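You operate a simulated robot arm through the tools that you are given. There is no shell and no other tool. Be economical: measure what you need, move in short steps, check, and stop when the job is done.

The job below is to be done with a simulated robot arm. You get a single attempt, and the scene is never put back.

## Task
Turn the brown tester to the nozzle, switch it on, sample it, switch it off.
Fine: one press of the sample key once it shows READY; both testers stay in their slots.

It is judged by the outcome, as a careful person would: the job done as asked, and still so three seconds after it is handed in. It fails if anything else is knocked over, pushed out of place, dropped, spilled or broken.

## Robot
A 7-joint arm with a two-finger parallel gripper, fixed in place. Base frame: the origin is at the foot of the arm, x ahead of it, y to its left, z up. Readings come in cm, rad, newtons and seconds.
With the tool pointing down near the work surface it reaches from about 30 to 70 cm from the base axis. Its first joint turns from -1.152 to 1.152 rad. Payload 1.57 kg.
Tool frame: the origin (TCP) lies between the finger pads and is the grasp point; the fingertips stand 3 cm ahead of it; z points along the fingers, y is the line along which they close. Largest opening 11 cm; finger width 2.4, thickness 1.2; the body of the gripper, 4.8 by 11.2 cm, starts 7.8 cm behind the TCP.
Orientation is that of the tool frame in the base frame, as a unit quaternion [w, x, y, z]. With the fingers straight down and closing along the base's y, the tool's x points along the base's -x, its y along +y and its z along -z.

## Interface
- The arm moves only by the tool arm_command. Its argument "plan" is a list of rows, each a list of 3 entries, a list of its own where there are three numbers: the shift along the tool's x, y, z in units of 40 mm (1.0 is 40 mm), then the turn, a rotation vector about the tool's x, y, z in units of 6 degrees (1.0 is 6 degrees), then the opening, from 0 (shut) to 1 (fully open). In form: [[[tx, ty, tz], [ax, ay, az], gripper], ...]. A call has 1 to 12 rows; each row shifts and turns the commanded pose from where the row before left it, along the tool's axes as they then stand. A call with a number of a shift or a turn outside -1 to 1 is refused whole. A row lasts 0.2 s, in which the tool goes at most 5 cm and 0.15 rad; a call with a longer step from one row to the next is refused whole, and so is a gripper value outside its range. A pose out of reach is approached as far as the arm can. The call stops where the force on the tool passes 40 N (or 10 N more than at its start, if that is more) or the arm is blocked; 0.2 s more then pass. Each finger travels about 10.8 cm/s and halts on what it meets, pressing with about 31 N; the grip force reading is that of the motor and also rises with nothing between the fingers. The clock runs only during rows and for 0.2 s after the last one: add rows that do not move to give the fingers time. The reply holds the time, the measured pose of the TCP, the force on the tool along the base axes, the opening and the grip force, in the units named above and with some noise.
- Cameras (640 x 400 px; columns grow to the right, rows downward): "scene" is fixed at [17.63, -39.64, 141.72]; the picture's right is [0.70, -0.72, 0.00], its down [-0.33, -0.32, -0.89] and it looks along [0.64, 0.62, -0.46] (base axes); focal length 321 px, centre (320, 200). "wrist" rides on the gripper at [7, 1.6, -14.1] in the tool frame; the picture's right is [-0.23, 0.97, 0.00], its down [-0.86, -0.20, -0.48] and it looks along [-0.47, -0.11, 0.88] (tool axes); focal length 222 px, centre (320, 200). There is no depth. A picture from a camera that has moved, and an enlarged one, comes with that camera's place and axes in the base frame and with its lens.
- capture(camera): a new picture of that camera. It takes no simulated time.
- inspect(camera, box): a new picture of the part [left, top, right, bottom] of that camera's present view, enlarged. It takes no simulated time.
- close_job(): hands the job in; it is judged then, once.

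Go step by step. Nothing tells you positions but the pictures and the camera data: compare them with the known pose of the tool, close in by small moves and look again before you grip or let go. The budget is 120 turns and 68 pictures, counting those below and the enlarged ones. Unless the task says otherwise, let go and move clear before handing in, and close with one line.

The tools are called after "Request:" as a command line: name --argument value ..., lists and objects as JSON in quotes. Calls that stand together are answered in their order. arm_command: Moves the arm, as the interface text tells. Its arguments: {"type":"object","properties":{"plan":{"type":"array"}},"required":["plan"]} The other tools are called the same way: capture (camera) takes a picture; inspect (camera, box) takes an enlarged picture of a part of a camera's view; close_job () hands the job in.

At the start:

```text
t: 0.0
eef_pos: [41.17, -8.35, 129.41]
orientation: [0.001, 0.0, 1.0, 0.0]
ft_force: [-0.1, -0.3, -0.2]
finger_gap: 11.02
grip_force: 0.0
```

scene: 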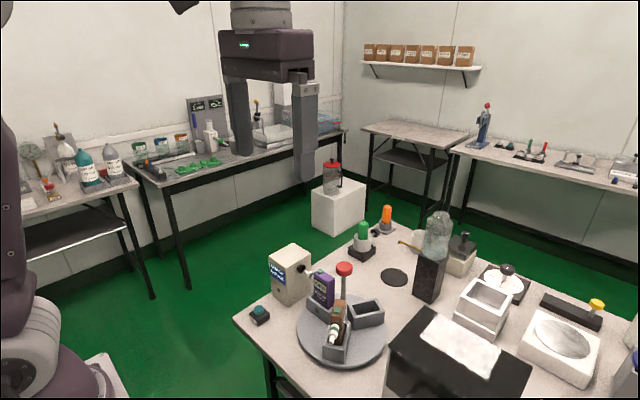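
wrist: 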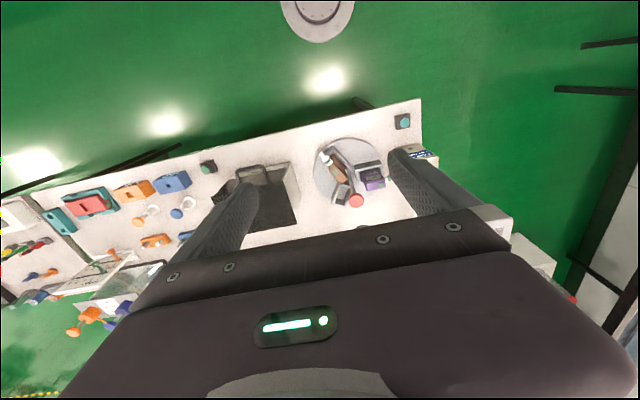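

I see a turntable with a purple and a brown tester, an analyser box with nozzle, and a teal button near the table edge. I'll enlarge that area from both cameras.

Request:
inspect --camera "scene" --box '[230, 230, 400, 370]'

Request:
inspect --camera "wrist" --box '[290, 90, 450, 220]'

```text
2.86 times, centred on (315, 300) of scene
camera zoom: at [17.63, -39.64, 141.72], right [0.7, -0.72, 0.0], down [-0.33, -0.32, -0.89], along [0.64, 0.62, -0.46], focal length 916 px, centre (334, -86)
```

zoom: 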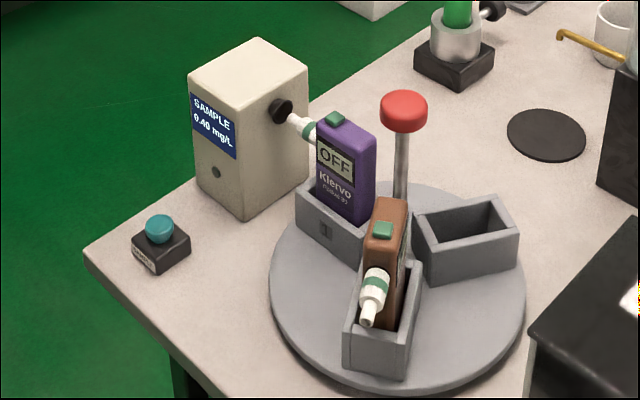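

```text
3.08 times, centred on (370, 155) of wrist
camera zoom: at [33.95, -6.82, 143.52], right [0.23, 0.97, 0.0], down [0.85, -0.2, 0.48], along [0.47, -0.11, -0.88], focal length 684 px, centre (166, 338)
```

zoom: 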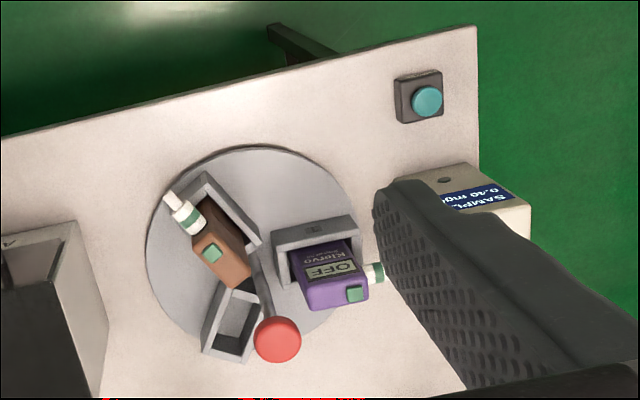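

The knob appears to be near (62,-4,95) and the disc near (60,-5). I'll lower the arm some way for a better view of the turntable.

Request:
arm_command --plan '[[[0, 0.4, 0.9], [0, 0, 0], 1], [[0, 0.4, 0.9], [0, 0, 0], 1], [[0, 0.4, 0.9], [0, 0, 0], 1], [[0, 0, 0.9], [0, 0, 0], 1], [[0, 0, 0], [0, 0, 0], 1]]'

Request:
capture --camera "wrist"

```text
t: 1.2
eef_pos: [40.9, -3.52, 115.16]
orientation: [0.0, 0.001, 1.0, -0.001]
ft_force: [-0.7, 0.0, -0.2]
finger_gap: 11.01
grip_force: 0.1
```

```text
63 pictures are left
camera wrist: at [33.8, -2.05, 129.16], right [0.23, 0.97, 0.0], down [0.85, -0.2, 0.48], along [0.47, -0.11, -0.88], focal length 222 px, centre (320, 200)
```

wrist: 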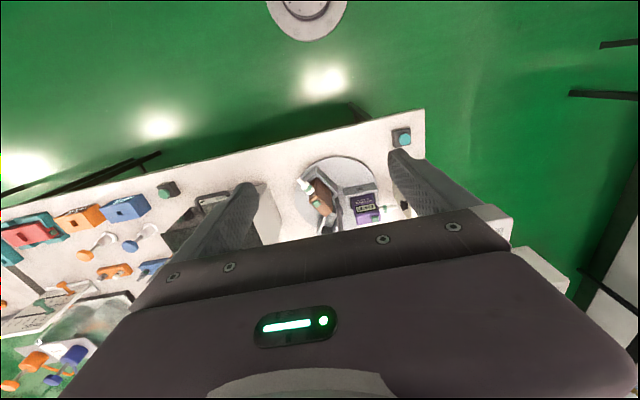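

The camera looks so that +x is down in the picture and the gripper hides it, so I move forward and up.

Request:
arm_command --plan '[[[-1, 0, -0.6], [0, 0, 0], 1], [[-1, 0, -0.6], [0, 0, 0], 1], [[-1, 0, 0], [0, 0, 0], 1], [[-0.5, 0, 0], [0, 0, 0], 1], [[0, 0, 0], [0, 0, 0], 1]]'

Request:
capture --camera "wrist"

```text
t: 2.4
eef_pos: [54.88, -3.52, 119.87]
orientation: [0.0, 0.0, 1.0, -0.001]
ft_force: [-1.3, 0.5, 0.1]
finger_gap: 10.99
grip_force: 0.1
```

```text
62 pictures are left
camera wrist: at [47.95, -1.99, 133.96], right [0.23, 0.97, 0.0], down [0.85, -0.2, 0.48], along [0.47, -0.11, -0.88], focal length 222 px, centre (320, 200)
```

wrist: 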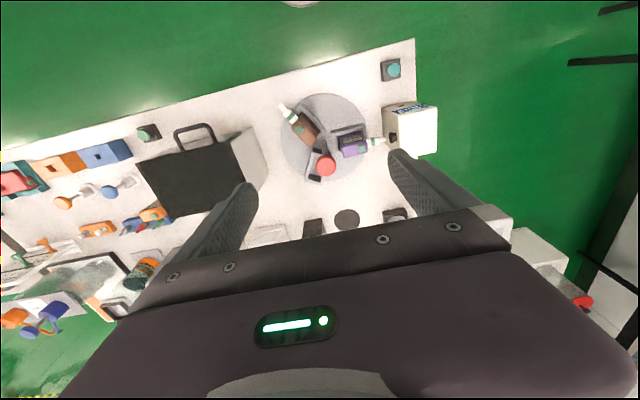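

Request:
inspect --camera "wrist" --box '[260, 50, 450, 210]'

Request:
inspect --camera "scene" --box '[290, 250, 390, 370]'

```text
2.50 times, centred on (355, 130) of wrist
camera zoom: at [47.95, -1.99, 133.96], right [0.23, 0.97, 0.0], down [0.85, -0.2, 0.48], along [0.47, -0.11, -0.88], focal length 555 px, centre (232, 375)
```

zoom: 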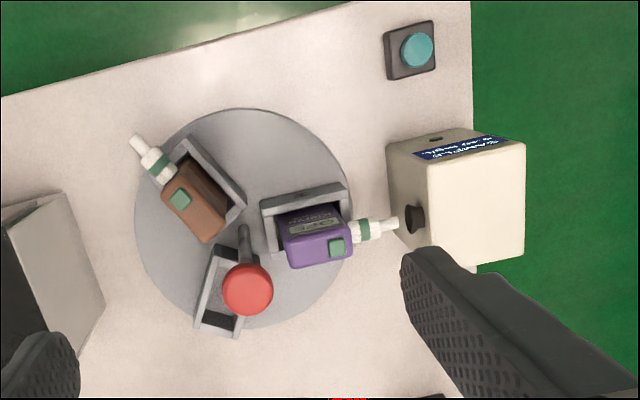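

```text
3.33 times, centred on (340, 310) of scene
camera zoom: at [17.63, -39.64, 141.72], right [0.7, -0.72, 0.0], down [-0.33, -0.32, -0.89], along [0.64, 0.62, -0.46], focal length 1068 px, centre (253, -167)
```

zoom: 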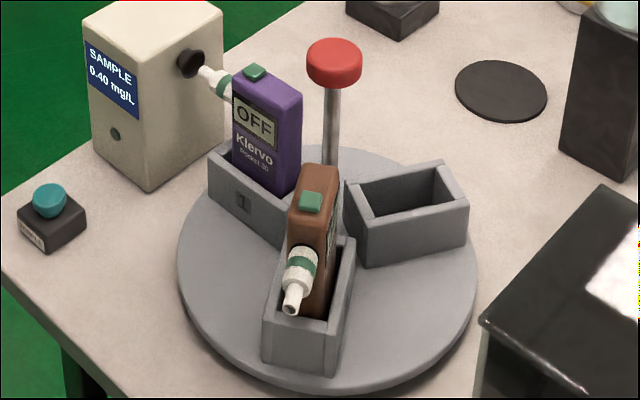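

The knob is the hub of the turntable at (62.0,-4.1,95). The buttons: purple (62.1,3.2,90), brown (55.6,-7.9,90), so brown must turn 120° clockwise seen from above. I'll go above the knob, pre-turn the tool by -60°, and then grip it.

Request:
arm_command --plan '[[[-0.9, -0.07, 0.5], [0, 0, 0], 1], [[-0.88, -0.07, 0.5], [0, 0, 0], 1], [[0, 0, 0.8], [0, 0, -1], 0.6], [[0, 0, 0.8], [0, 0, -1], 0.6], [[0, 0, 0], [0, 0, -1], 0.6], [[0, 0, 0], [0, 0, -1], 0.6], [[0, 0, 0], [0, 0, -1], 0.6], [[0, 0, 0], [0, 0, -1], 0.6], [[0, 0, 0], [0, 0, -1], 0.6], [[0, 0, 0], [0, 0, -1], 0.6], [[0, 0, 0], [0, 0, -1], 0.6], [[0, 0, 0], [0, 0, -1], 0.6]]'

Request:
capture --camera "scene"

Request:
capture --camera "wrist"

```text
t: 5.0
eef_pos: [62.08, -4.14, 109.34]
orientation: [0.0, -0.501, 0.865, 0.001]
ft_force: [-0.4, -0.2, -0.2]
finger_gap: 6.62
grip_force: 0.1
```

```text
59 pictures are left
```

scene: 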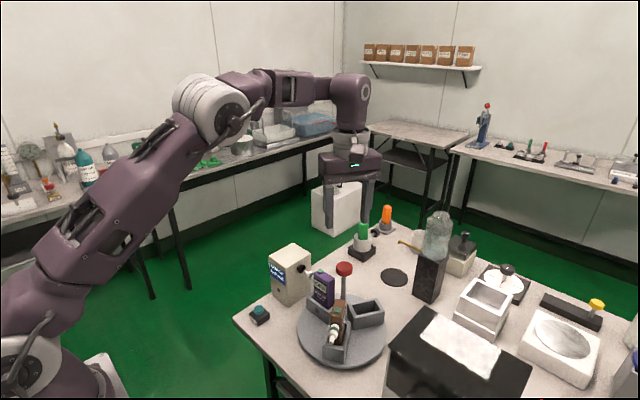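

```text
58 pictures are left
camera wrist: at [57.16, -9.41, 123.45], right [-0.73, 0.68, 0.0], down [0.6, 0.64, 0.48], along [0.33, 0.35, -0.88], focal length 222 px, centre (320, 200)
```

wrist: 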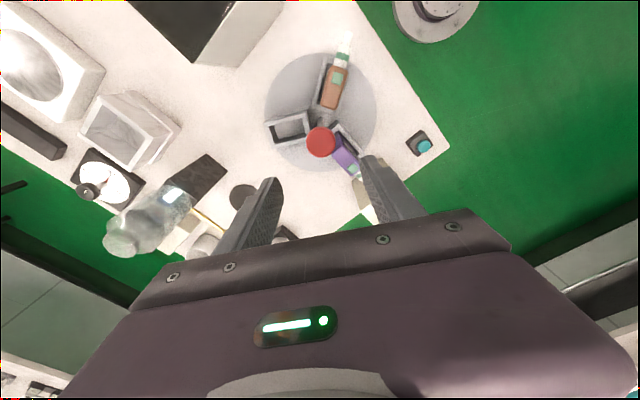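

The knob is centred under the tool. I descend to its height.

Request:
arm_command --plan '[[[0, 0, 0.9], [0, 0, 0], 0.6], [[0, 0, 0.9], [0, 0, 0], 0.6], [[0, 0, 0.9], [0, 0, 0], 0.6], [[0, 0, 0.8], [0, 0, 0], 0.6], [[0, 0, 0], [0, 0, 0], 0.6]]'

Request:
inspect --camera "scene" --box '[260, 200, 430, 370]'

Request:
capture --camera "wrist"

```text
t: 6.2
eef_pos: [62.17, -4.15, 95.49]
orientation: [0.0, -0.499, 0.866, 0.0]
ft_force: [1.0, -0.2, 0.3]
finger_gap: 6.6
grip_force: 0.0
```

```text
2.35 times, centred on (345, 285) of scene
camera zoom: at [17.63, -39.64, 141.72], right [0.7, -0.72, 0.0], down [-0.33, -0.32, -0.89], along [0.64, 0.62, -0.46], focal length 754 px, centre (261, 0)
```

zoom: 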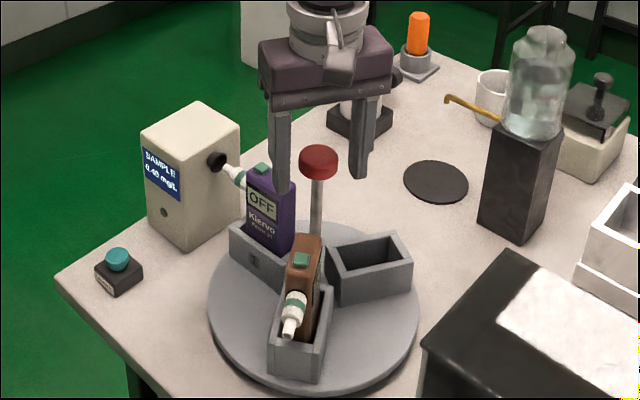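

```text
56 pictures are left
camera wrist: at [57.14, -9.5, 109.47], right [-0.73, 0.68, 0.0], down [0.6, 0.64, 0.48], along [0.33, 0.35, -0.88], focal length 222 px, centre (320, 200)
```

wrist: 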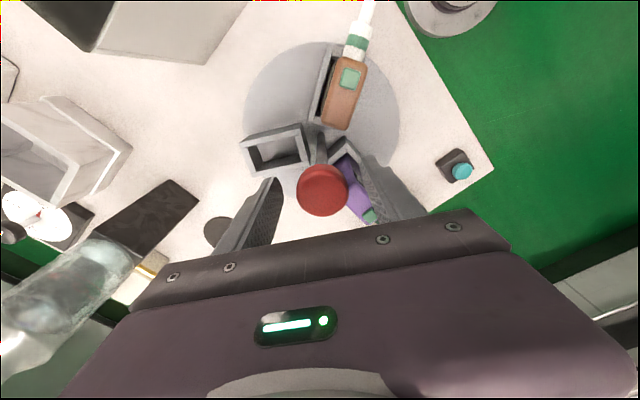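

The fingers straddle the knob evenly. Now I close on it.

Request:
arm_command --plan '[[[0, 0, 0], [0, 0, 0], 0.3], [[0, 0, 0], [0, 0, 0], 0.2], [[0, 0, 0], [0, 0, 0], 0.2], [[0, 0, 0], [0, 0, 0], 0.2]]'

```text
t: 7.2
eef_pos: [61.93, -4.08, 95.4]
orientation: [-0.002, -0.5, 0.866, 0.001]
ft_force: [-19.4, 8.8, -1.0]
finger_gap: 3.73
grip_force: 43.3
```

Gripped at 3.7 cm, with a side force from a small misalignment. I relieve that by 0.25 cm along the closing line and try a small twist.

Request:
arm_command --plan '[[[0, 0.06, 0], [0, 0, 0], 0.2], [[0, 0, 0], [0, 0, 1], 0.2], [[0, 0, 0], [0, 0, 1], 0.2], [[0, 0, 0], [0, 0, 1], 0.2], [[0, 0, 0], [0, 0, 0], 0.2]]'

Request:
inspect --camera "scene" --box '[260, 200, 430, 370]'

```text
t: 8.4
eef_pos: [62.02, -4.29, 95.47]
orientation: [0.0, -0.356, 0.934, 0.0]
ft_force: [-3.8, -3.9, -16.6]
finger_gap: 3.71
grip_force: 43.4
```

```text
2.35 times, centred on (345, 285) of scene
camera zoom: at [17.65, -39.66, 141.71], right [0.7, -0.72, 0.0], down [-0.33, -0.32, -0.89], along [0.64, 0.62, -0.46], focal length 754 px, centre (261, 0)
```

zoom: 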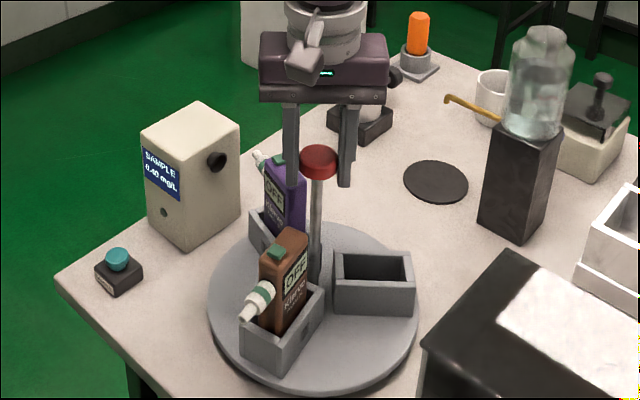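

The turntable follows the knob. I continue turning, about 18° done so far.

Request:
arm_command --plan '[[[0, 0, 0], [0, 0, 1], 0.2], [[0, 0, 0], [0, 0, 1], 0.2], [[0, 0, 0], [0, 0, 1], 0.2], [[0, 0, 0], [0, 0, 1], 0.2], [[0, 0, 0], [0, 0, 1], 0.2], [[0, 0, 0], [0, 0, 1], 0.2], [[0, 0, 0], [0, 0, 1], 0.2], [[0, 0, 0], [0, 0, 0], 0.2]]'

Request:
inspect --camera "scene" --box '[260, 200, 430, 370]'

```text
t: 10.2
eef_pos: [61.82, -4.07, 95.37]
orientation: [-0.001, 0.001, 1.0, 0.0]
ft_force: [-0.5, -1.6, -7.8]
finger_gap: 3.73
grip_force: 43.7
```

```text
2.35 times, centred on (345, 285) of scene
camera zoom: at [17.65, -39.65, 141.71], right [0.7, -0.72, 0.0], down [-0.33, -0.32, -0.89], along [0.64, 0.62, -0.46], focal length 754 px, centre (261, 0)
```

zoom: 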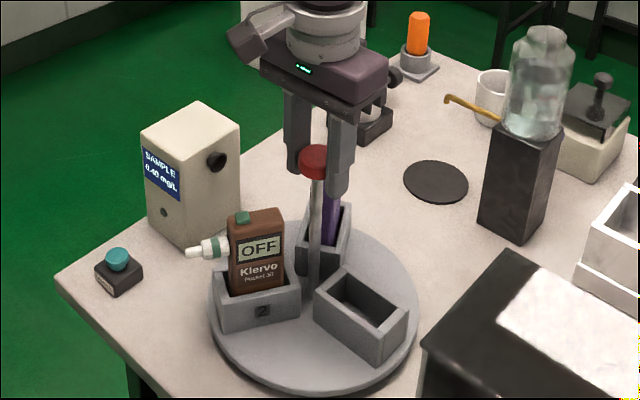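

Halfway (60°). Nothing is in the way, so I continue 54° and look.

Request:
arm_command --plan '[[[0, 0, 0], [0, 0, 1], 0.2], [[0, 0, 0], [0, 0, 1], 0.2], [[0, 0, 0], [0, 0, 1], 0.2], [[0, 0, 0], [0, 0, 1], 0.2], [[0, 0, 0], [0, 0, 1], 0.2], [[0, 0, 0], [0, 0, 1], 0.2], [[0, 0, 0], [0, 0, 1], 0.2], [[0, 0, 0], [0, 0, 1], 0.2], [[0, 0, 0], [0, 0, 1], 0.2], [[0, 0, 0], [0, 0, 0], 0.2]]'

Request:
inspect --camera "scene" --box '[260, 200, 430, 370]'

```text
t: 12.4
eef_pos: [61.94, -3.99, 95.43]
orientation: [0.0, 0.455, 0.891, 0.001]
ft_force: [15.5, 10.6, -10.9]
finger_gap: 3.73
grip_force: 43.7
```

```text
2.35 times, centred on (345, 285) of scene
camera zoom: at [17.7, -39.61, 141.72], right [0.7, -0.72, 0.0], down [-0.33, -0.32, -0.89], along [0.64, 0.62, -0.46], focal length 754 px, centre (261, 0)
```

zoom: 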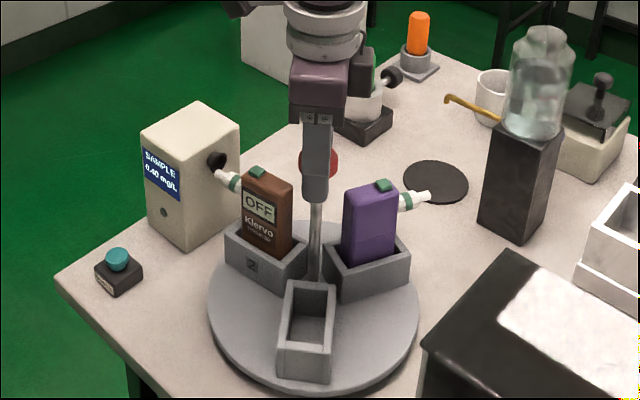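

About 6° remain; I turn the last step and hold.

Request:
arm_command --plan '[[[0, 0, 0], [0, 0, 0.5], 0.2], [[0, 0, 0], [0, 0, 0.5], 0.2], [[0, 0, 0], [0, 0, 0], 0.2], [[0, 0, 0], [0, 0, 0], 0.2]]'

Request:
inspect --camera "scene" --box '[260, 200, 430, 370]'

```text
t: 13.4
eef_pos: [62.03, -3.92, 95.49]
orientation: [0.0, 0.501, 0.866, 0.0]
ft_force: [19.1, 14.3, -10.4]
finger_gap: 3.73
grip_force: 43.5
```

```text
2.35 times, centred on (345, 285) of scene
camera zoom: at [17.7, -39.6, 141.72], right [0.7, -0.72, 0.0], down [-0.33, -0.32, -0.89], along [0.64, 0.62, -0.46], focal length 754 px, centre (261, 0)
```

zoom: 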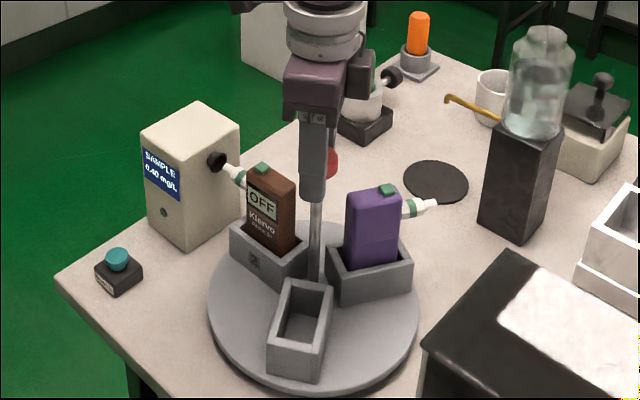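

The brown tester now stands just where the purple one was. I ease the side load, then release.

Request:
arm_command --plan '[[[0, 0.06, 0], [0, 0, 0], 0.2], [[0, 0, 0], [0, 0, 0], 0.2], [[0, 0, 0], [0, 0, 0], 0.45], [[0, 0, 0], [0, 0, 0], 0.55], [[0, 0, 0], [0, 0, 0], 0.55]]'

Request:
inspect --camera "scene" --box '[260, 200, 430, 370]'

```text
t: 14.6
eef_pos: [62.13, -3.93, 95.42]
orientation: [0.0, 0.501, 0.865, 0.001]
ft_force: [-0.3, -0.7, 0.4]
finger_gap: 6.06
grip_force: 0.1
```

```text
2.35 times, centred on (345, 285) of scene
camera zoom: at [17.63, -39.64, 141.72], right [0.7, -0.72, 0.0], down [-0.33, -0.32, -0.89], along [0.64, 0.62, -0.46], focal length 754 px, centre (261, 0)
```

zoom: 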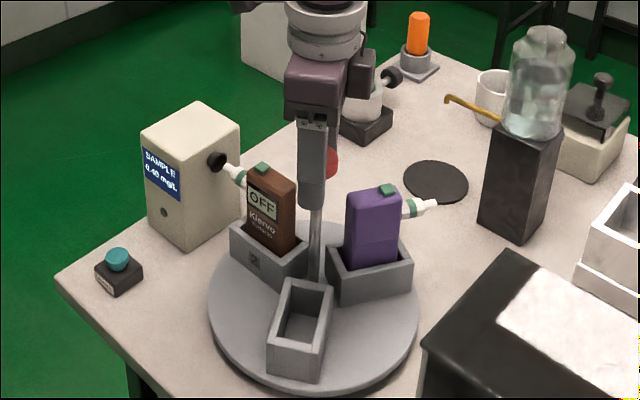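

Released and it stays aligned. I rise, turn the tool back, close the fingers and look from above.

Request:
arm_command --plan '[[[0, 0, -0.9], [0, 0, 0], 0.55], [[0, 0, -0.9], [0, 0, 0], 0.55], [[0, 0, -0.9], [0, 0, -1], 0.55], [[0, 0, -0.9], [0, 0, -1], 0.55], [[0, 0, -0.9], [0, 0, -1], 0.55], [[0, 0, -0.9], [0, 0, -1], 0.55], [[0, 0, 0], [0, 0, -1], 0.55], [[0, 0, 0], [0, 0, -1], 0.55], [[0, 0, 0], [0, 0, -1], 0.55], [[0, 0, 0], [0, 0, -1], 0.55], [[0, 0, 0], [0, 0, -1], 0.3], [[0, 0, 0], [0, 0, -1], 0]]'

Request:
inspect --camera "wrist" --box '[230, 30, 450, 220]'

Request:
inspect --camera "scene" --box '[290, 250, 390, 370]'

```text
t: 17.2
eef_pos: [62.12, -3.69, 116.17]
orientation: [0.001, 0.0, 1.0, 0.0]
ft_force: [0.2, 0.4, -0.8]
finger_gap: 0.0
grip_force: 21.2
out of reach, approached as far as the arm can: row 6
```

```text
2.11 times, centred on (340, 125) of wrist
camera zoom: at [55.13, -2.1, 130.34], right [0.23, 0.97, 0.0], down [0.86, -0.2, 0.48], along [0.47, -0.11, -0.88], focal length 468 px, centre (278, 358)
```

zoom: 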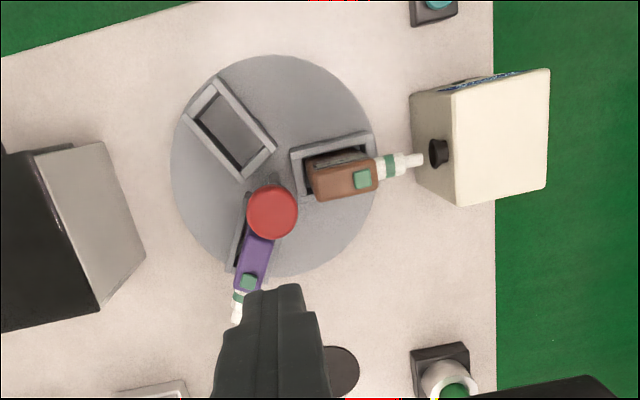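

```text
3.33 times, centred on (340, 310) of scene
camera zoom: at [17.63, -39.64, 141.72], right [0.7, -0.72, 0.0], down [-0.33, -0.32, -0.89], along [0.64, 0.62, -0.46], focal length 1068 px, centre (253, -167)
```

zoom: 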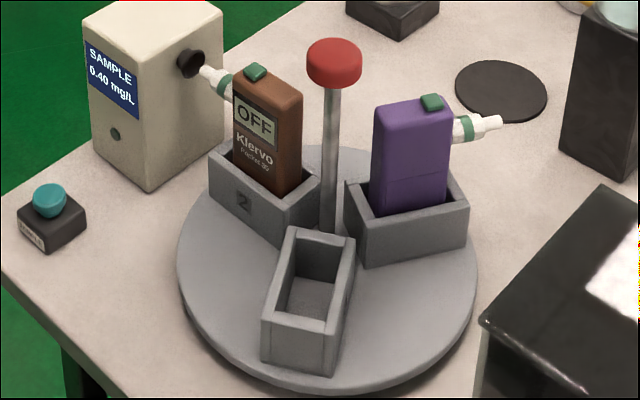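

The brown tester is aligned like the purple one was; its button is at about (62.0,3.2,90). I go above it and down to a few cm over it.

Request:
arm_command --plan '[[[0, 0.6, 0.5], [0, 0, 0], 0], [[0, 0.6, 0.5], [0, 0, 0], 0], [[0, 0.55, 0.5], [0, 0, 0], 0], [[0, 0, 0.9], [0, 0, 0], 0], [[0, 0, 0.9], [0, 0, 0], 0], [[0, 0, 0.9], [0, 0, 0], 0], [[0, 0, 0], [0, 0, 0], 0]]'

Request:
inspect --camera "scene" --box '[260, 200, 400, 310]'

Request:
inspect --camera "wrist" --box '[220, 80, 420, 240]'

```text
t: 18.8
eef_pos: [61.97, 3.27, 99.37]
orientation: [0.0, 0.001, 1.0, 0.0]
ft_force: [-0.2, -0.7, 0.6]
finger_gap: 0.02
grip_force: 21.2
```

```text
3.64 times, centred on (330, 255) of scene
camera zoom: at [17.63, -39.64, 141.72], right [0.7, -0.72, 0.0], down [-0.33, -0.32, -0.89], along [0.64, 0.62, -0.46], focal length 1166 px, centre (284, 0)
```

zoom: 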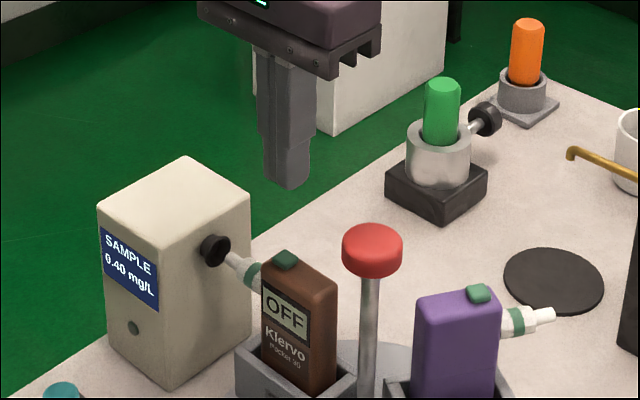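

```text
2.50 times, centred on (320, 160) of wrist
camera zoom: at [54.94, 4.81, 113.5], right [0.23, 0.97, 0.0], down [0.86, -0.2, 0.48], along [0.47, -0.11, -0.88], focal length 555 px, centre (320, 300)
```

zoom: 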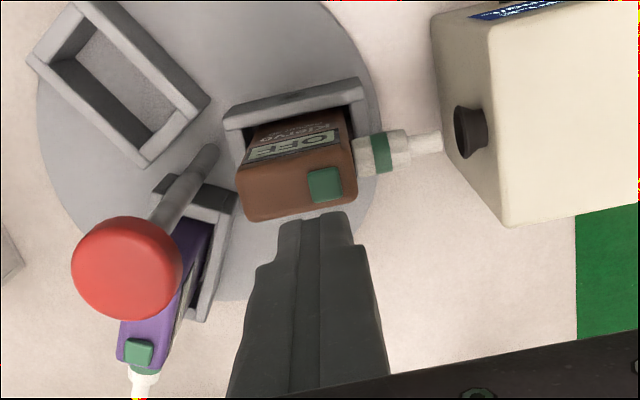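

The tip is over the button. I descend close to it.

Request:
arm_command --plan '[[[0, 0.02, 0.7], [0, 0, 0], 0], [[0, 0, 0.5], [0, 0, 0], 0], [[0, 0, 0.1], [0, 0, 0], 0], [[0, 0, 0], [0, 0, 0], 0]]'

Request:
inspect --camera "scene" --box '[260, 230, 360, 310]'

```text
t: 19.8
eef_pos: [62.07, 3.54, 94.11]
orientation: [0.0, 0.0, 1.0, 0.0]
ft_force: [-0.1, -0.3, -0.9]
finger_gap: 0.01
grip_force: 21.8
```

```text
5.00 times, centred on (310, 270) of scene
camera zoom: at [17.63, -39.64, 141.72], right [0.7, -0.72, 0.0], down [-0.33, -0.32, -0.89], along [0.64, 0.62, -0.46], focal length 1603 px, centre (370, -150)
```

zoom: 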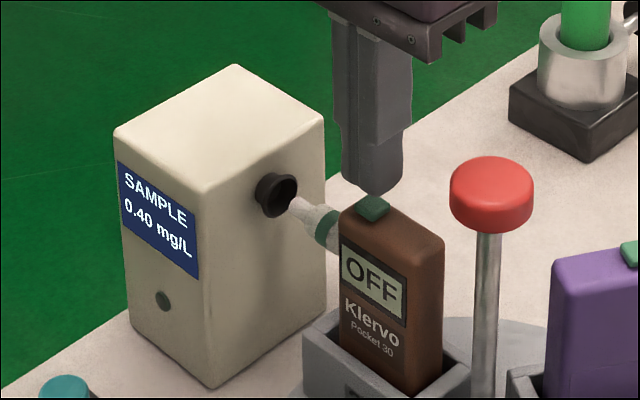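

Aligned, about 1 cm above. I lower gently.

Request:
arm_command --plan '[[[0, 0, 0.1], [0, 0, 0], 0], [[0, 0, 0.06], [0, 0, 0], 0], [[0, 0, 0.05], [0, 0, 0], 0]]'

Request:
inspect --camera "scene" --box '[260, 230, 360, 310]'

```text
t: 20.6
eef_pos: [62.13, 3.54, 93.52]
orientation: [0.0, 0.0, 1.0, -0.001]
ft_force: [0.2, -0.3, 0.6]
finger_gap: 0.02
grip_force: 21.2
```

```text
5.00 times, centred on (310, 270) of scene
camera zoom: at [17.63, -39.64, 141.72], right [0.7, -0.72, 0.0], down [-0.33, -0.32, -0.89], along [0.64, 0.62, -0.46], focal length 1603 px, centre (370, -150)
```

zoom: 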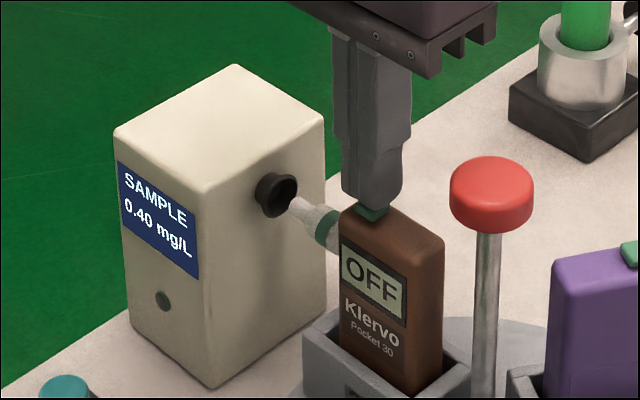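

Nearly touching. I continue in 1–2 mm steps.

Request:
arm_command --plan '[[[0, -0.05, 0.03], [0, 0, 0], 0], [[0, 0, 0.03], [0, 0, 0], 0], [[0, 0, 0.03], [0, 0, 0], 0]]'

Request:
inspect --camera "scene" --box '[260, 230, 360, 310]'

```text
t: 21.4
eef_pos: [62.06, 3.13, 93.19]
orientation: [0.0, 0.001, 1.0, 0.0]
ft_force: [-0.1, 0.0, 0.2]
finger_gap: 0.0
grip_force: 21.5
```

```text
5.00 times, centred on (310, 270) of scene
camera zoom: at [17.63, -39.64, 141.72], right [0.7, -0.72, 0.0], down [-0.33, -0.32, -0.89], along [0.64, 0.62, -0.46], focal length 1603 px, centre (370, -150)
```

zoom: 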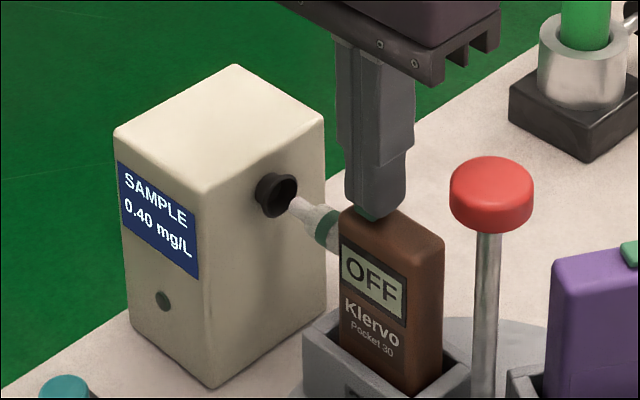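

Request:
arm_command --plan '[[[0, 0, 0.03], [0, 0, 0], 0], [[0, 0, 0.03], [0, 0, 0], 0], [[0, 0, 0], [0, 0, 0], 0]]'

```text
t: 22.2
eef_pos: [62.1, 3.22, 92.7]
orientation: [0.0, 0.001, 1.0, 0.0]
ft_force: [-0.5, -1.2, 4.0]
finger_gap: 0.03
grip_force: 21.5
```

Contact with 4 N. I check the display.

Request:
inspect --camera "scene" --box '[260, 230, 360, 310]'

```text
5.00 times, centred on (310, 270) of scene
camera zoom: at [17.62, -39.65, 141.72], right [0.7, -0.72, 0.0], down [-0.33, -0.32, -0.89], along [0.64, 0.62, -0.46], focal length 1603 px, centre (370, -150)
```

zoom: 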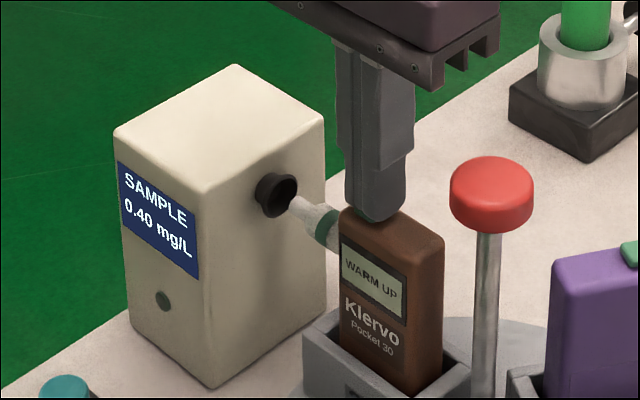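

The tester shows WARM UP, so the press registered. I lift straight up, then move toward the sample key near (50,13.5).

Request:
arm_command --plan '[[[0, 0, -0.3], [0, 0, 0], 0], [[0, 0, -0.9], [0, 0, 0], 0], [[0, 0, -0.9], [0, 0, 0], 0], [[0, 0, -0.9], [0, 0, 0], 0], [[0.6, 0.6, 0], [0, 0, 0], 0], [[0.6, 0.6, 0], [0, 0, 0], 0], [[0.6, 0.6, 0], [0, 0, 0], 0], [[0.6, 0.6, 0], [0, 0, 0], 0], [[0.6, 0.15, 0], [0, 0, 0], 0], [[0, 0, 0], [0, 0, 0], 0]]'

Request:
inspect --camera "scene" --box '[230, 220, 370, 340]'

Request:
capture --camera "wrist"

```text
t: 24.4
eef_pos: [50.14, 13.39, 104.95]
orientation: [0.0, -0.001, 1.0, -0.001]
ft_force: [-0.5, -0.5, -0.8]
finger_gap: 0.03
grip_force: 21.3
```

```text
3.33 times, centred on (300, 280) of scene
camera zoom: at [17.63, -39.64, 141.72], right [0.7, -0.72, 0.0], down [-0.33, -0.32, -0.89], along [0.64, 0.62, -0.46], focal length 1068 px, centre (387, -67)
```

zoom: 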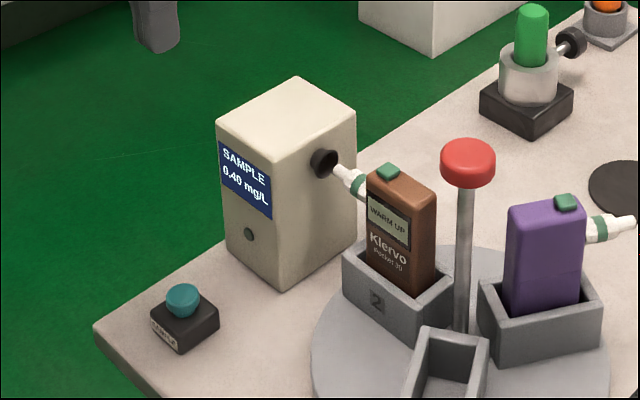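

```text
41 pictures are left
camera wrist: at [43.08, 14.91, 118.99], right [0.23, 0.97, 0.0], down [0.85, -0.2, 0.48], along [0.47, -0.11, -0.88], focal length 222 px, centre (320, 200)
```

wrist: 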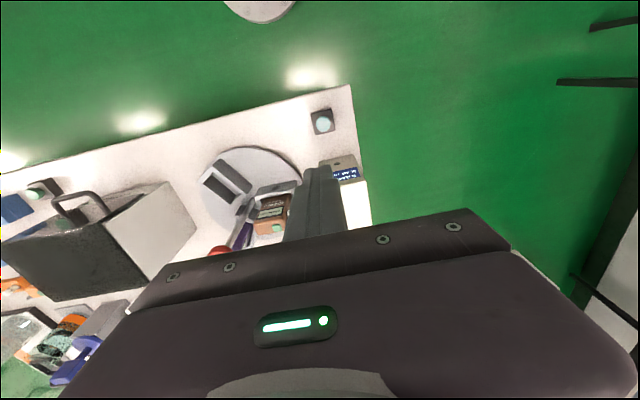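

Still WARM UP. The key is at about (50.0,13.6,80). I hover lower above it while warming up.

Request:
arm_command --plan '[[[0, 0.04, 0.9], [0, 0, 0], 0], [[0, 0, 0.9], [0, 0, 0], 0], [[0, 0, 0.9], [0, 0, 0], 0], [[0, 0, 0.9], [0, 0, 0], 0], [[0, 0, 0.7], [0, 0, 0], 0], [[0, 0, 0.2], [0, 0, 0], 0], [[0, 0, 0], [0, 0, 0], 0]]'

Request:
inspect --camera "scene" --box '[230, 230, 350, 340]'

Request:
inspect --camera "wrist" --box '[240, 80, 420, 220]'

```text
t: 26.0
eef_pos: [50.15, 13.68, 86.86]
orientation: [-0.001, 0.0, 1.0, 0.001]
ft_force: [0.6, -0.5, 1.4]
finger_gap: 0.01
grip_force: 20.9
```

```text
3.64 times, centred on (290, 285) of scene
camera zoom: at [17.63, -39.64, 141.72], right [0.7, -0.72, 0.0], down [-0.33, -0.32, -0.89], along [0.64, 0.62, -0.46], focal length 1166 px, centre (429, -109)
```

zoom: 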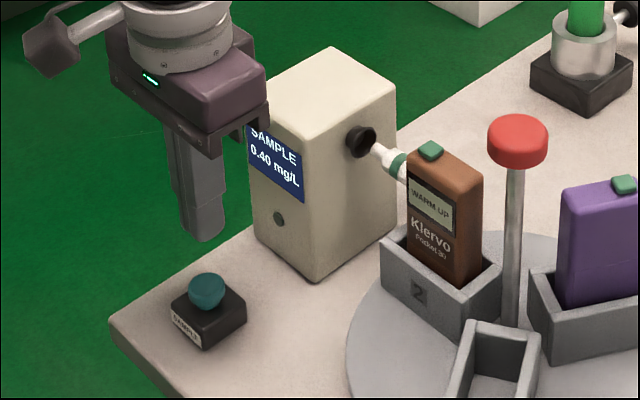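

```text
2.86 times, centred on (330, 150) of wrist
camera zoom: at [43.1, 15.2, 100.99], right [0.23, 0.97, 0.0], down [0.85, -0.2, 0.48], along [0.47, -0.11, -0.88], focal length 635 px, centre (291, 343)
```

zoom: 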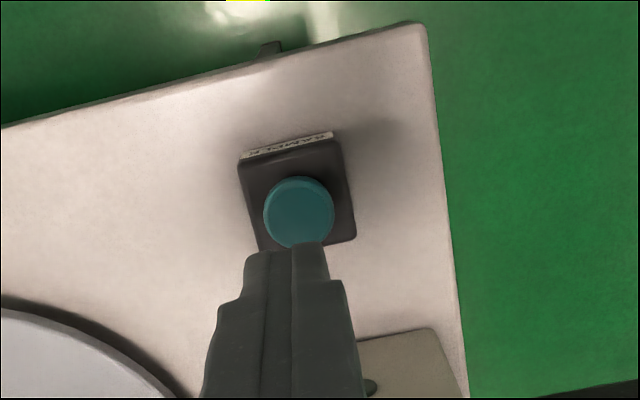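

Still warming up. I stay above the key and wait, shifting 2 mm to centre.

Request:
arm_command --plan '[[[0.05, 0.02, 0.2], [0, 0, 0], 0], [[0, 0, 0.2], [0, 0, 0], 0], [[0, 0, 0], [0, 0, 0], 0], [[0, 0, 0], [0, 0, 0], 0], [[0, 0, 0], [0, 0, 0], 0], [[0, 0, 0], [0, 0, 0], 0], [[0, 0, 0], [0, 0, 0], 0], [[0, 0, 0], [0, 0, 0], 0], [[0, 0, 0], [0, 0, 0], 0], [[0, 0, 0], [0, 0, 0], 0]]'

Request:
inspect --camera "scene" --box '[230, 230, 350, 340]'

```text
t: 28.2
eef_pos: [49.93, 13.81, 85.22]
orientation: [0.001, 0.001, 1.0, -0.001]
ft_force: [-1.0, -0.2, 0.4]
finger_gap: 0.03
grip_force: 21.5
```

```text
3.64 times, centred on (290, 285) of scene
camera zoom: at [17.63, -39.64, 141.72], right [0.7, -0.72, 0.0], down [-0.33, -0.32, -0.89], along [0.64, 0.62, -0.46], focal length 1166 px, centre (429, -109)
```

zoom: 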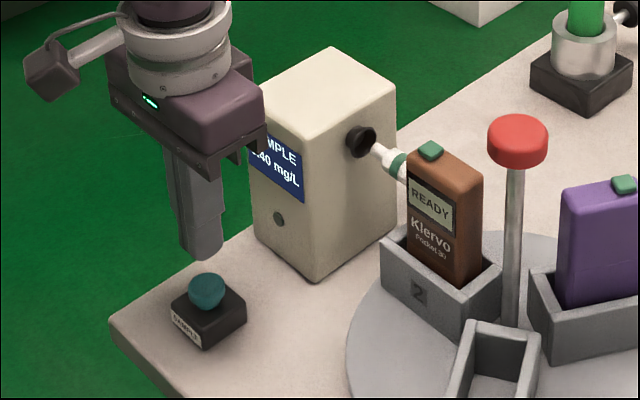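

It reads READY. Now I lower onto the key for a single press.

Request:
arm_command --plan '[[[0, 0, 0.15], [0, 0, 0], 0], [[0, 0, 0.1], [0, 0, 0], 0], [[0, 0, 0.05], [0, 0, 0], 0]]'

Request:
inspect --camera "scene" --box '[230, 230, 350, 340]'

```text
t: 29.0
eef_pos: [49.94, 13.81, 84.08]
orientation: [0.0, 0.0, 1.0, -0.001]
ft_force: [0.0, -0.2, -0.3]
finger_gap: 0.03
grip_force: 21.7
```

```text
3.64 times, centred on (290, 285) of scene
camera zoom: at [17.63, -39.64, 141.72], right [0.7, -0.72, 0.0], down [-0.33, -0.32, -0.89], along [0.64, 0.62, -0.46], focal length 1166 px, centre (429, -109)
```

zoom: 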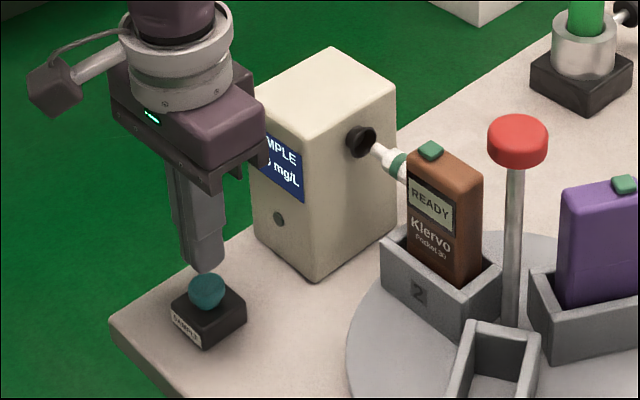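

Close above the key; continuing in small steps.

Request:
arm_command --plan '[[[0, 0, 0.05], [0, 0, 0], 0], [[0, 0, 0.05], [0, 0, 0], 0], [[0, 0, 0.04], [0, 0, 0], 0]]'

Request:
inspect --camera "scene" --box '[230, 230, 350, 340]'

```text
t: 29.8
eef_pos: [49.96, 13.74, 83.57]
orientation: [0.001, 0.0, 1.0, 0.0]
ft_force: [0.3, 0.6, -0.6]
finger_gap: 0.0
grip_force: 21.9
```

```text
3.64 times, centred on (290, 285) of scene
camera zoom: at [17.63, -39.64, 141.72], right [0.7, -0.72, 0.0], down [-0.33, -0.32, -0.89], along [0.64, 0.62, -0.46], focal length 1166 px, centre (429, -109)
```

zoom: 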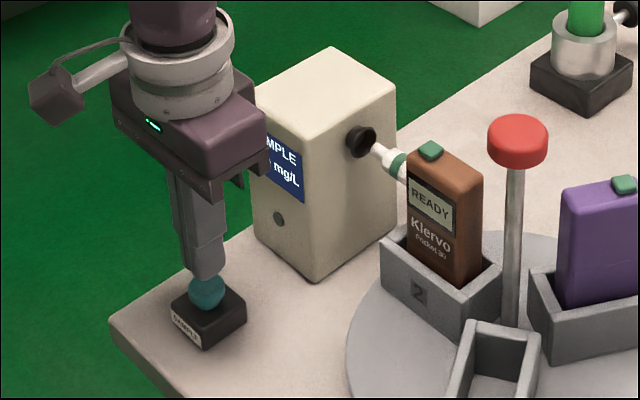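

Request:
arm_command --plan '[[[0, 0, 0.05], [0, 0, 0], 0], [[0, 0, 0.05], [0, 0, 0], 0], [[0, 0, 0.03], [0, 0, 0], 0]]'

```text
t: 30.6
eef_pos: [50.07, 13.77, 83.04]
orientation: [0.0, 0.0, 1.0, 0.0]
ft_force: [-0.3, 0.4, -0.5]
finger_gap: 0.0
grip_force: 21.0
```

No contact yet; continuing.

Request:
arm_command --plan '[[[0, 0, 0.04], [0, 0, 0], 0], [[0, 0, 0.04], [0, 0, 0], 0]]'

Request:
inspect --camera "scene" --box '[230, 230, 350, 340]'

```text
t: 31.2
eef_pos: [50.01, 13.85, 82.71]
orientation: [0.0, 0.0, 1.0, 0.0]
ft_force: [-0.1, -1.0, 0.5]
finger_gap: 0.0
grip_force: 21.8
```

```text
3.64 times, centred on (290, 285) of scene
camera zoom: at [17.63, -39.64, 141.72], right [0.7, -0.72, 0.0], down [-0.33, -0.32, -0.89], along [0.64, 0.62, -0.46], focal length 1166 px, centre (429, -109)
```

zoom: 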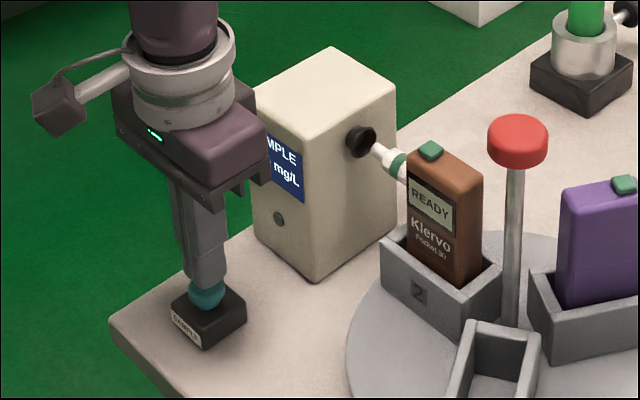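

Request:
arm_command --plan '[[[0, 0, 0.04], [0, 0, 0], 0], [[0, 0, 0.03], [0, 0, 0], 0]]'

```text
t: 31.8
eef_pos: [49.99, 13.84, 82.33]
orientation: [0.001, 0.001, 1.0, 0.0]
ft_force: [0.6, 0.4, 0.9]
finger_gap: 0.01
grip_force: 21.9
```

Tip is at about 79.3 with nearly no force; I check whether I am over the key.

Request:
inspect --camera "scene" --box '[240, 280, 290, 330]'

Request:
inspect --camera "wrist" --box '[260, 100, 380, 200]'

```text
8.00 times, centred on (265, 305) of scene
camera zoom: at [17.63, -39.64, 141.72], right [0.7, -0.72, 0.0], down [-0.33, -0.32, -0.89], along [0.64, 0.62, -0.46], focal length 2564 px, centre (760, -640)
```

zoom: 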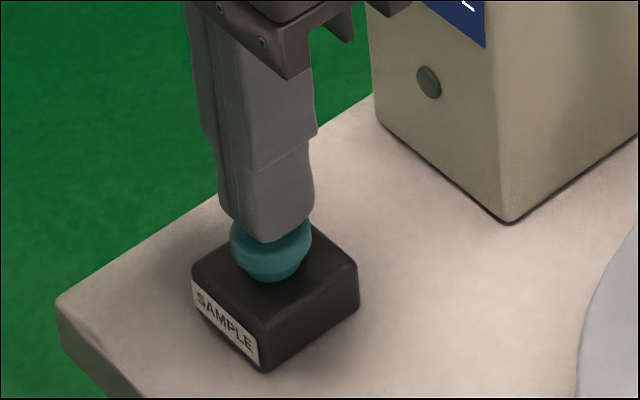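

```text
4.00 times, centred on (320, 150) of wrist
camera zoom: at [42.93, 15.36, 96.38], right [0.23, 0.97, 0.0], down [0.85, -0.2, 0.48], along [0.47, -0.11, -0.88], focal length 888 px, centre (320, 400)
```

zoom: 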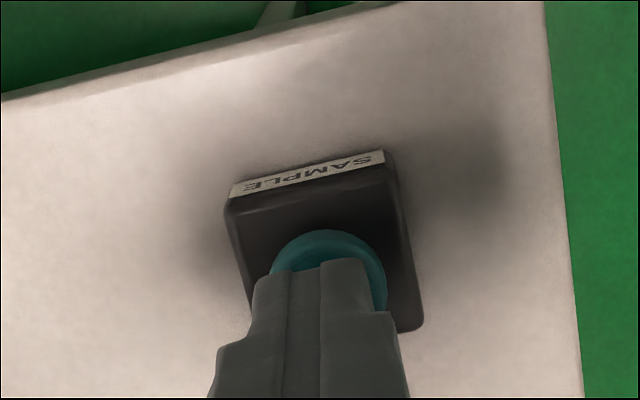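

The tip is over the key and touching or nearly so. I press a bit further.

Request:
arm_command --plan '[[[0, 0, 0.03], [0, 0, 0], 0], [[0, 0, 0], [0, 0, 0], 0]]'

Request:
inspect --camera "scene" --box '[240, 230, 350, 330]'

```text
t: 32.4
eef_pos: [49.95, 13.7, 82.17]
orientation: [0.0, 0.0, 1.0, 0.0]
ft_force: [1.0, 0.6, -0.2]
finger_gap: 0.0
grip_force: 21.3
```

```text
4.00 times, centred on (295, 280) of scene
camera zoom: at [17.63, -39.64, 141.72], right [0.7, -0.72, 0.0], down [-0.33, -0.32, -0.89], along [0.64, 0.62, -0.46], focal length 1282 px, centre (420, -120)
```

zoom: 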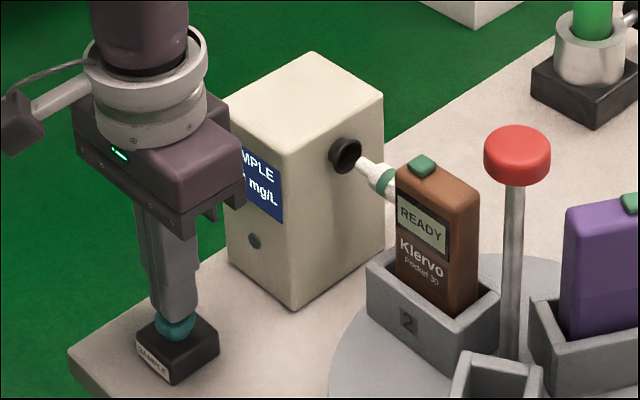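

Request:
arm_command --plan '[[[0, 0, 0.03], [0, 0, 0], 0], [[0, 0, 0], [0, 0, 0], 0]]'

```text
t: 33.0
eef_pos: [49.95, 13.59, 82.18]
orientation: [0.0, 0.0, 1.0, 0.0]
ft_force: [-0.3, -0.1, -0.5]
finger_gap: 0.0
grip_force: 21.5
```

Request:
arm_command --plan '[[[0, 0, 0.04], [0, 0, 0], 0], [[0, 0, 0], [0, 0, 0], 0]]'

Request:
inspect --camera "scene" --box '[240, 230, 350, 330]'

```text
t: 33.6
eef_pos: [50.16, 13.69, 81.93]
orientation: [0.0, 0.0, 1.0, 0.0]
ft_force: [-0.1, -0.2, 0.3]
finger_gap: 0.0
grip_force: 21.4
```

```text
4.00 times, centred on (295, 280) of scene
camera zoom: at [17.63, -39.64, 141.72], right [0.7, -0.72, 0.0], down [-0.33, -0.32, -0.89], along [0.64, 0.62, -0.46], focal length 1282 px, centre (420, -120)
```

zoom: 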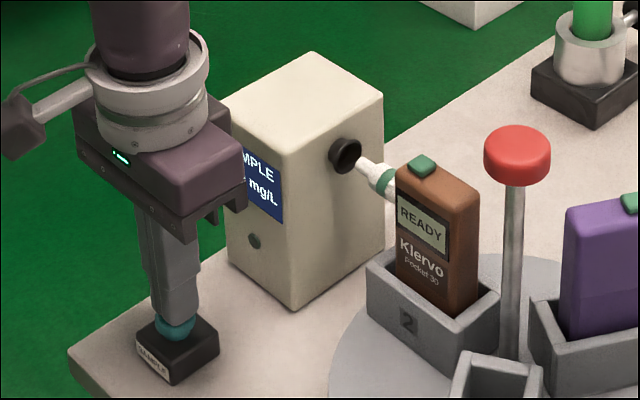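

Request:
arm_command --plan '[[[0, 0, 0.04], [0, 0, 0], 0], [[0, 0, 0], [0, 0, 0], 0]]'

```text
t: 34.2
eef_pos: [49.96, 13.78, 81.67]
orientation: [0.0, -0.001, 1.0, 0.0]
ft_force: [0.2, 0.9, 0.2]
finger_gap: 0.0
grip_force: 20.9
```

Request:
arm_command --plan '[[[0, 0, 0.04], [0, 0, 0], 0], [[0, 0, 0], [0, 0, 0], 0]]'

Request:
inspect --camera "scene" --box '[240, 240, 340, 330]'

```text
t: 34.8
eef_pos: [50.08, 13.9, 81.7]
orientation: [0.001, 0.0, 1.0, 0.0]
ft_force: [-0.4, 0.7, 1.1]
finger_gap: 0.01
grip_force: 21.3
```

```text
4.44 times, centred on (290, 285) of scene
camera zoom: at [17.63, -39.64, 141.72], right [0.7, -0.72, 0.0], down [-0.33, -0.32, -0.89], along [0.64, 0.62, -0.46], focal length 1425 px, centre (453, -178)
```

zoom: 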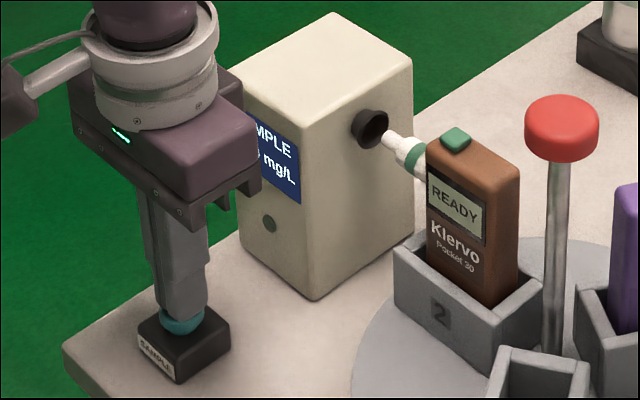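

Request:
arm_command --plan '[[[0, 0, 0.04], [0, 0, 0], 0], [[0, 0, 0], [0, 0, 0], 0]]'

Request:
inspect --camera "wrist" --box '[260, 100, 380, 200]'

```text
t: 35.4
eef_pos: [49.98, 13.71, 81.48]
orientation: [0.0, 0.0, 1.0, 0.0]
ft_force: [1.2, 0.0, 2.9]
finger_gap: 0.0
grip_force: 21.4
```

```text
4.00 times, centred on (320, 150) of wrist
camera zoom: at [42.97, 15.29, 95.52], right [0.23, 0.97, 0.0], down [0.85, -0.2, 0.48], along [0.47, -0.11, -0.88], focal length 888 px, centre (320, 400)
```

zoom: 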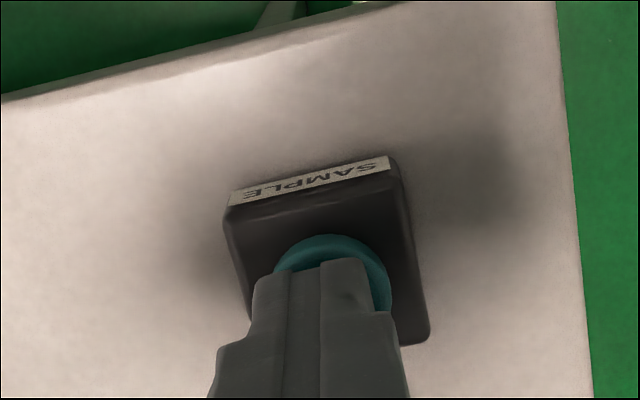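

Now 2.9 N of contact is showing. I check whether the press registered.

Request:
inspect --camera "scene" --box '[240, 240, 340, 330]'

```text
4.44 times, centred on (290, 285) of scene
camera zoom: at [17.63, -39.64, 141.72], right [0.7, -0.72, 0.0], down [-0.33, -0.32, -0.89], along [0.64, 0.62, -0.46], focal length 1425 px, centre (453, -178)
```

zoom: 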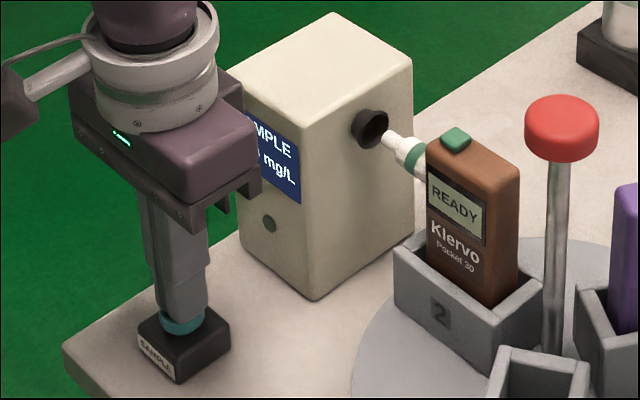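

Not registered yet. I go 1.2 mm further.

Request:
arm_command --plan '[[[0, 0, 0.03], [0, 0, 0], 0], [[0, 0, 0], [0, 0, 0], 0]]'

Request:
inspect --camera "scene" --box '[240, 240, 340, 330]'

```text
t: 36.0
eef_pos: [49.98, 13.75, 81.38]
orientation: [0.0, 0.0, 1.0, 0.0]
ft_force: [1.3, 1.1, 3.6]
finger_gap: 0.01
grip_force: 21.3
```

```text
4.44 times, centred on (290, 285) of scene
camera zoom: at [17.63, -39.64, 141.72], right [0.7, -0.72, 0.0], down [-0.33, -0.32, -0.89], along [0.64, 0.62, -0.46], focal length 1425 px, centre (453, -178)
```

zoom: 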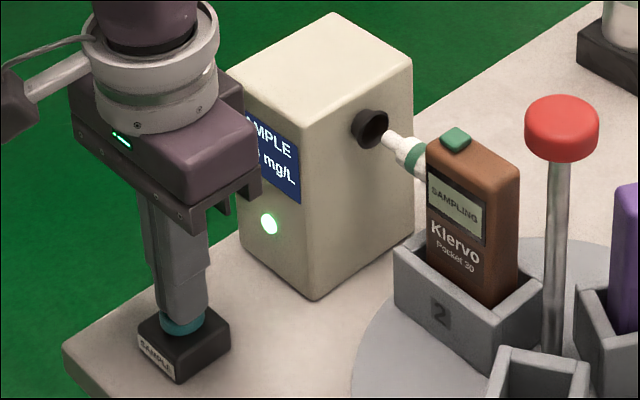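

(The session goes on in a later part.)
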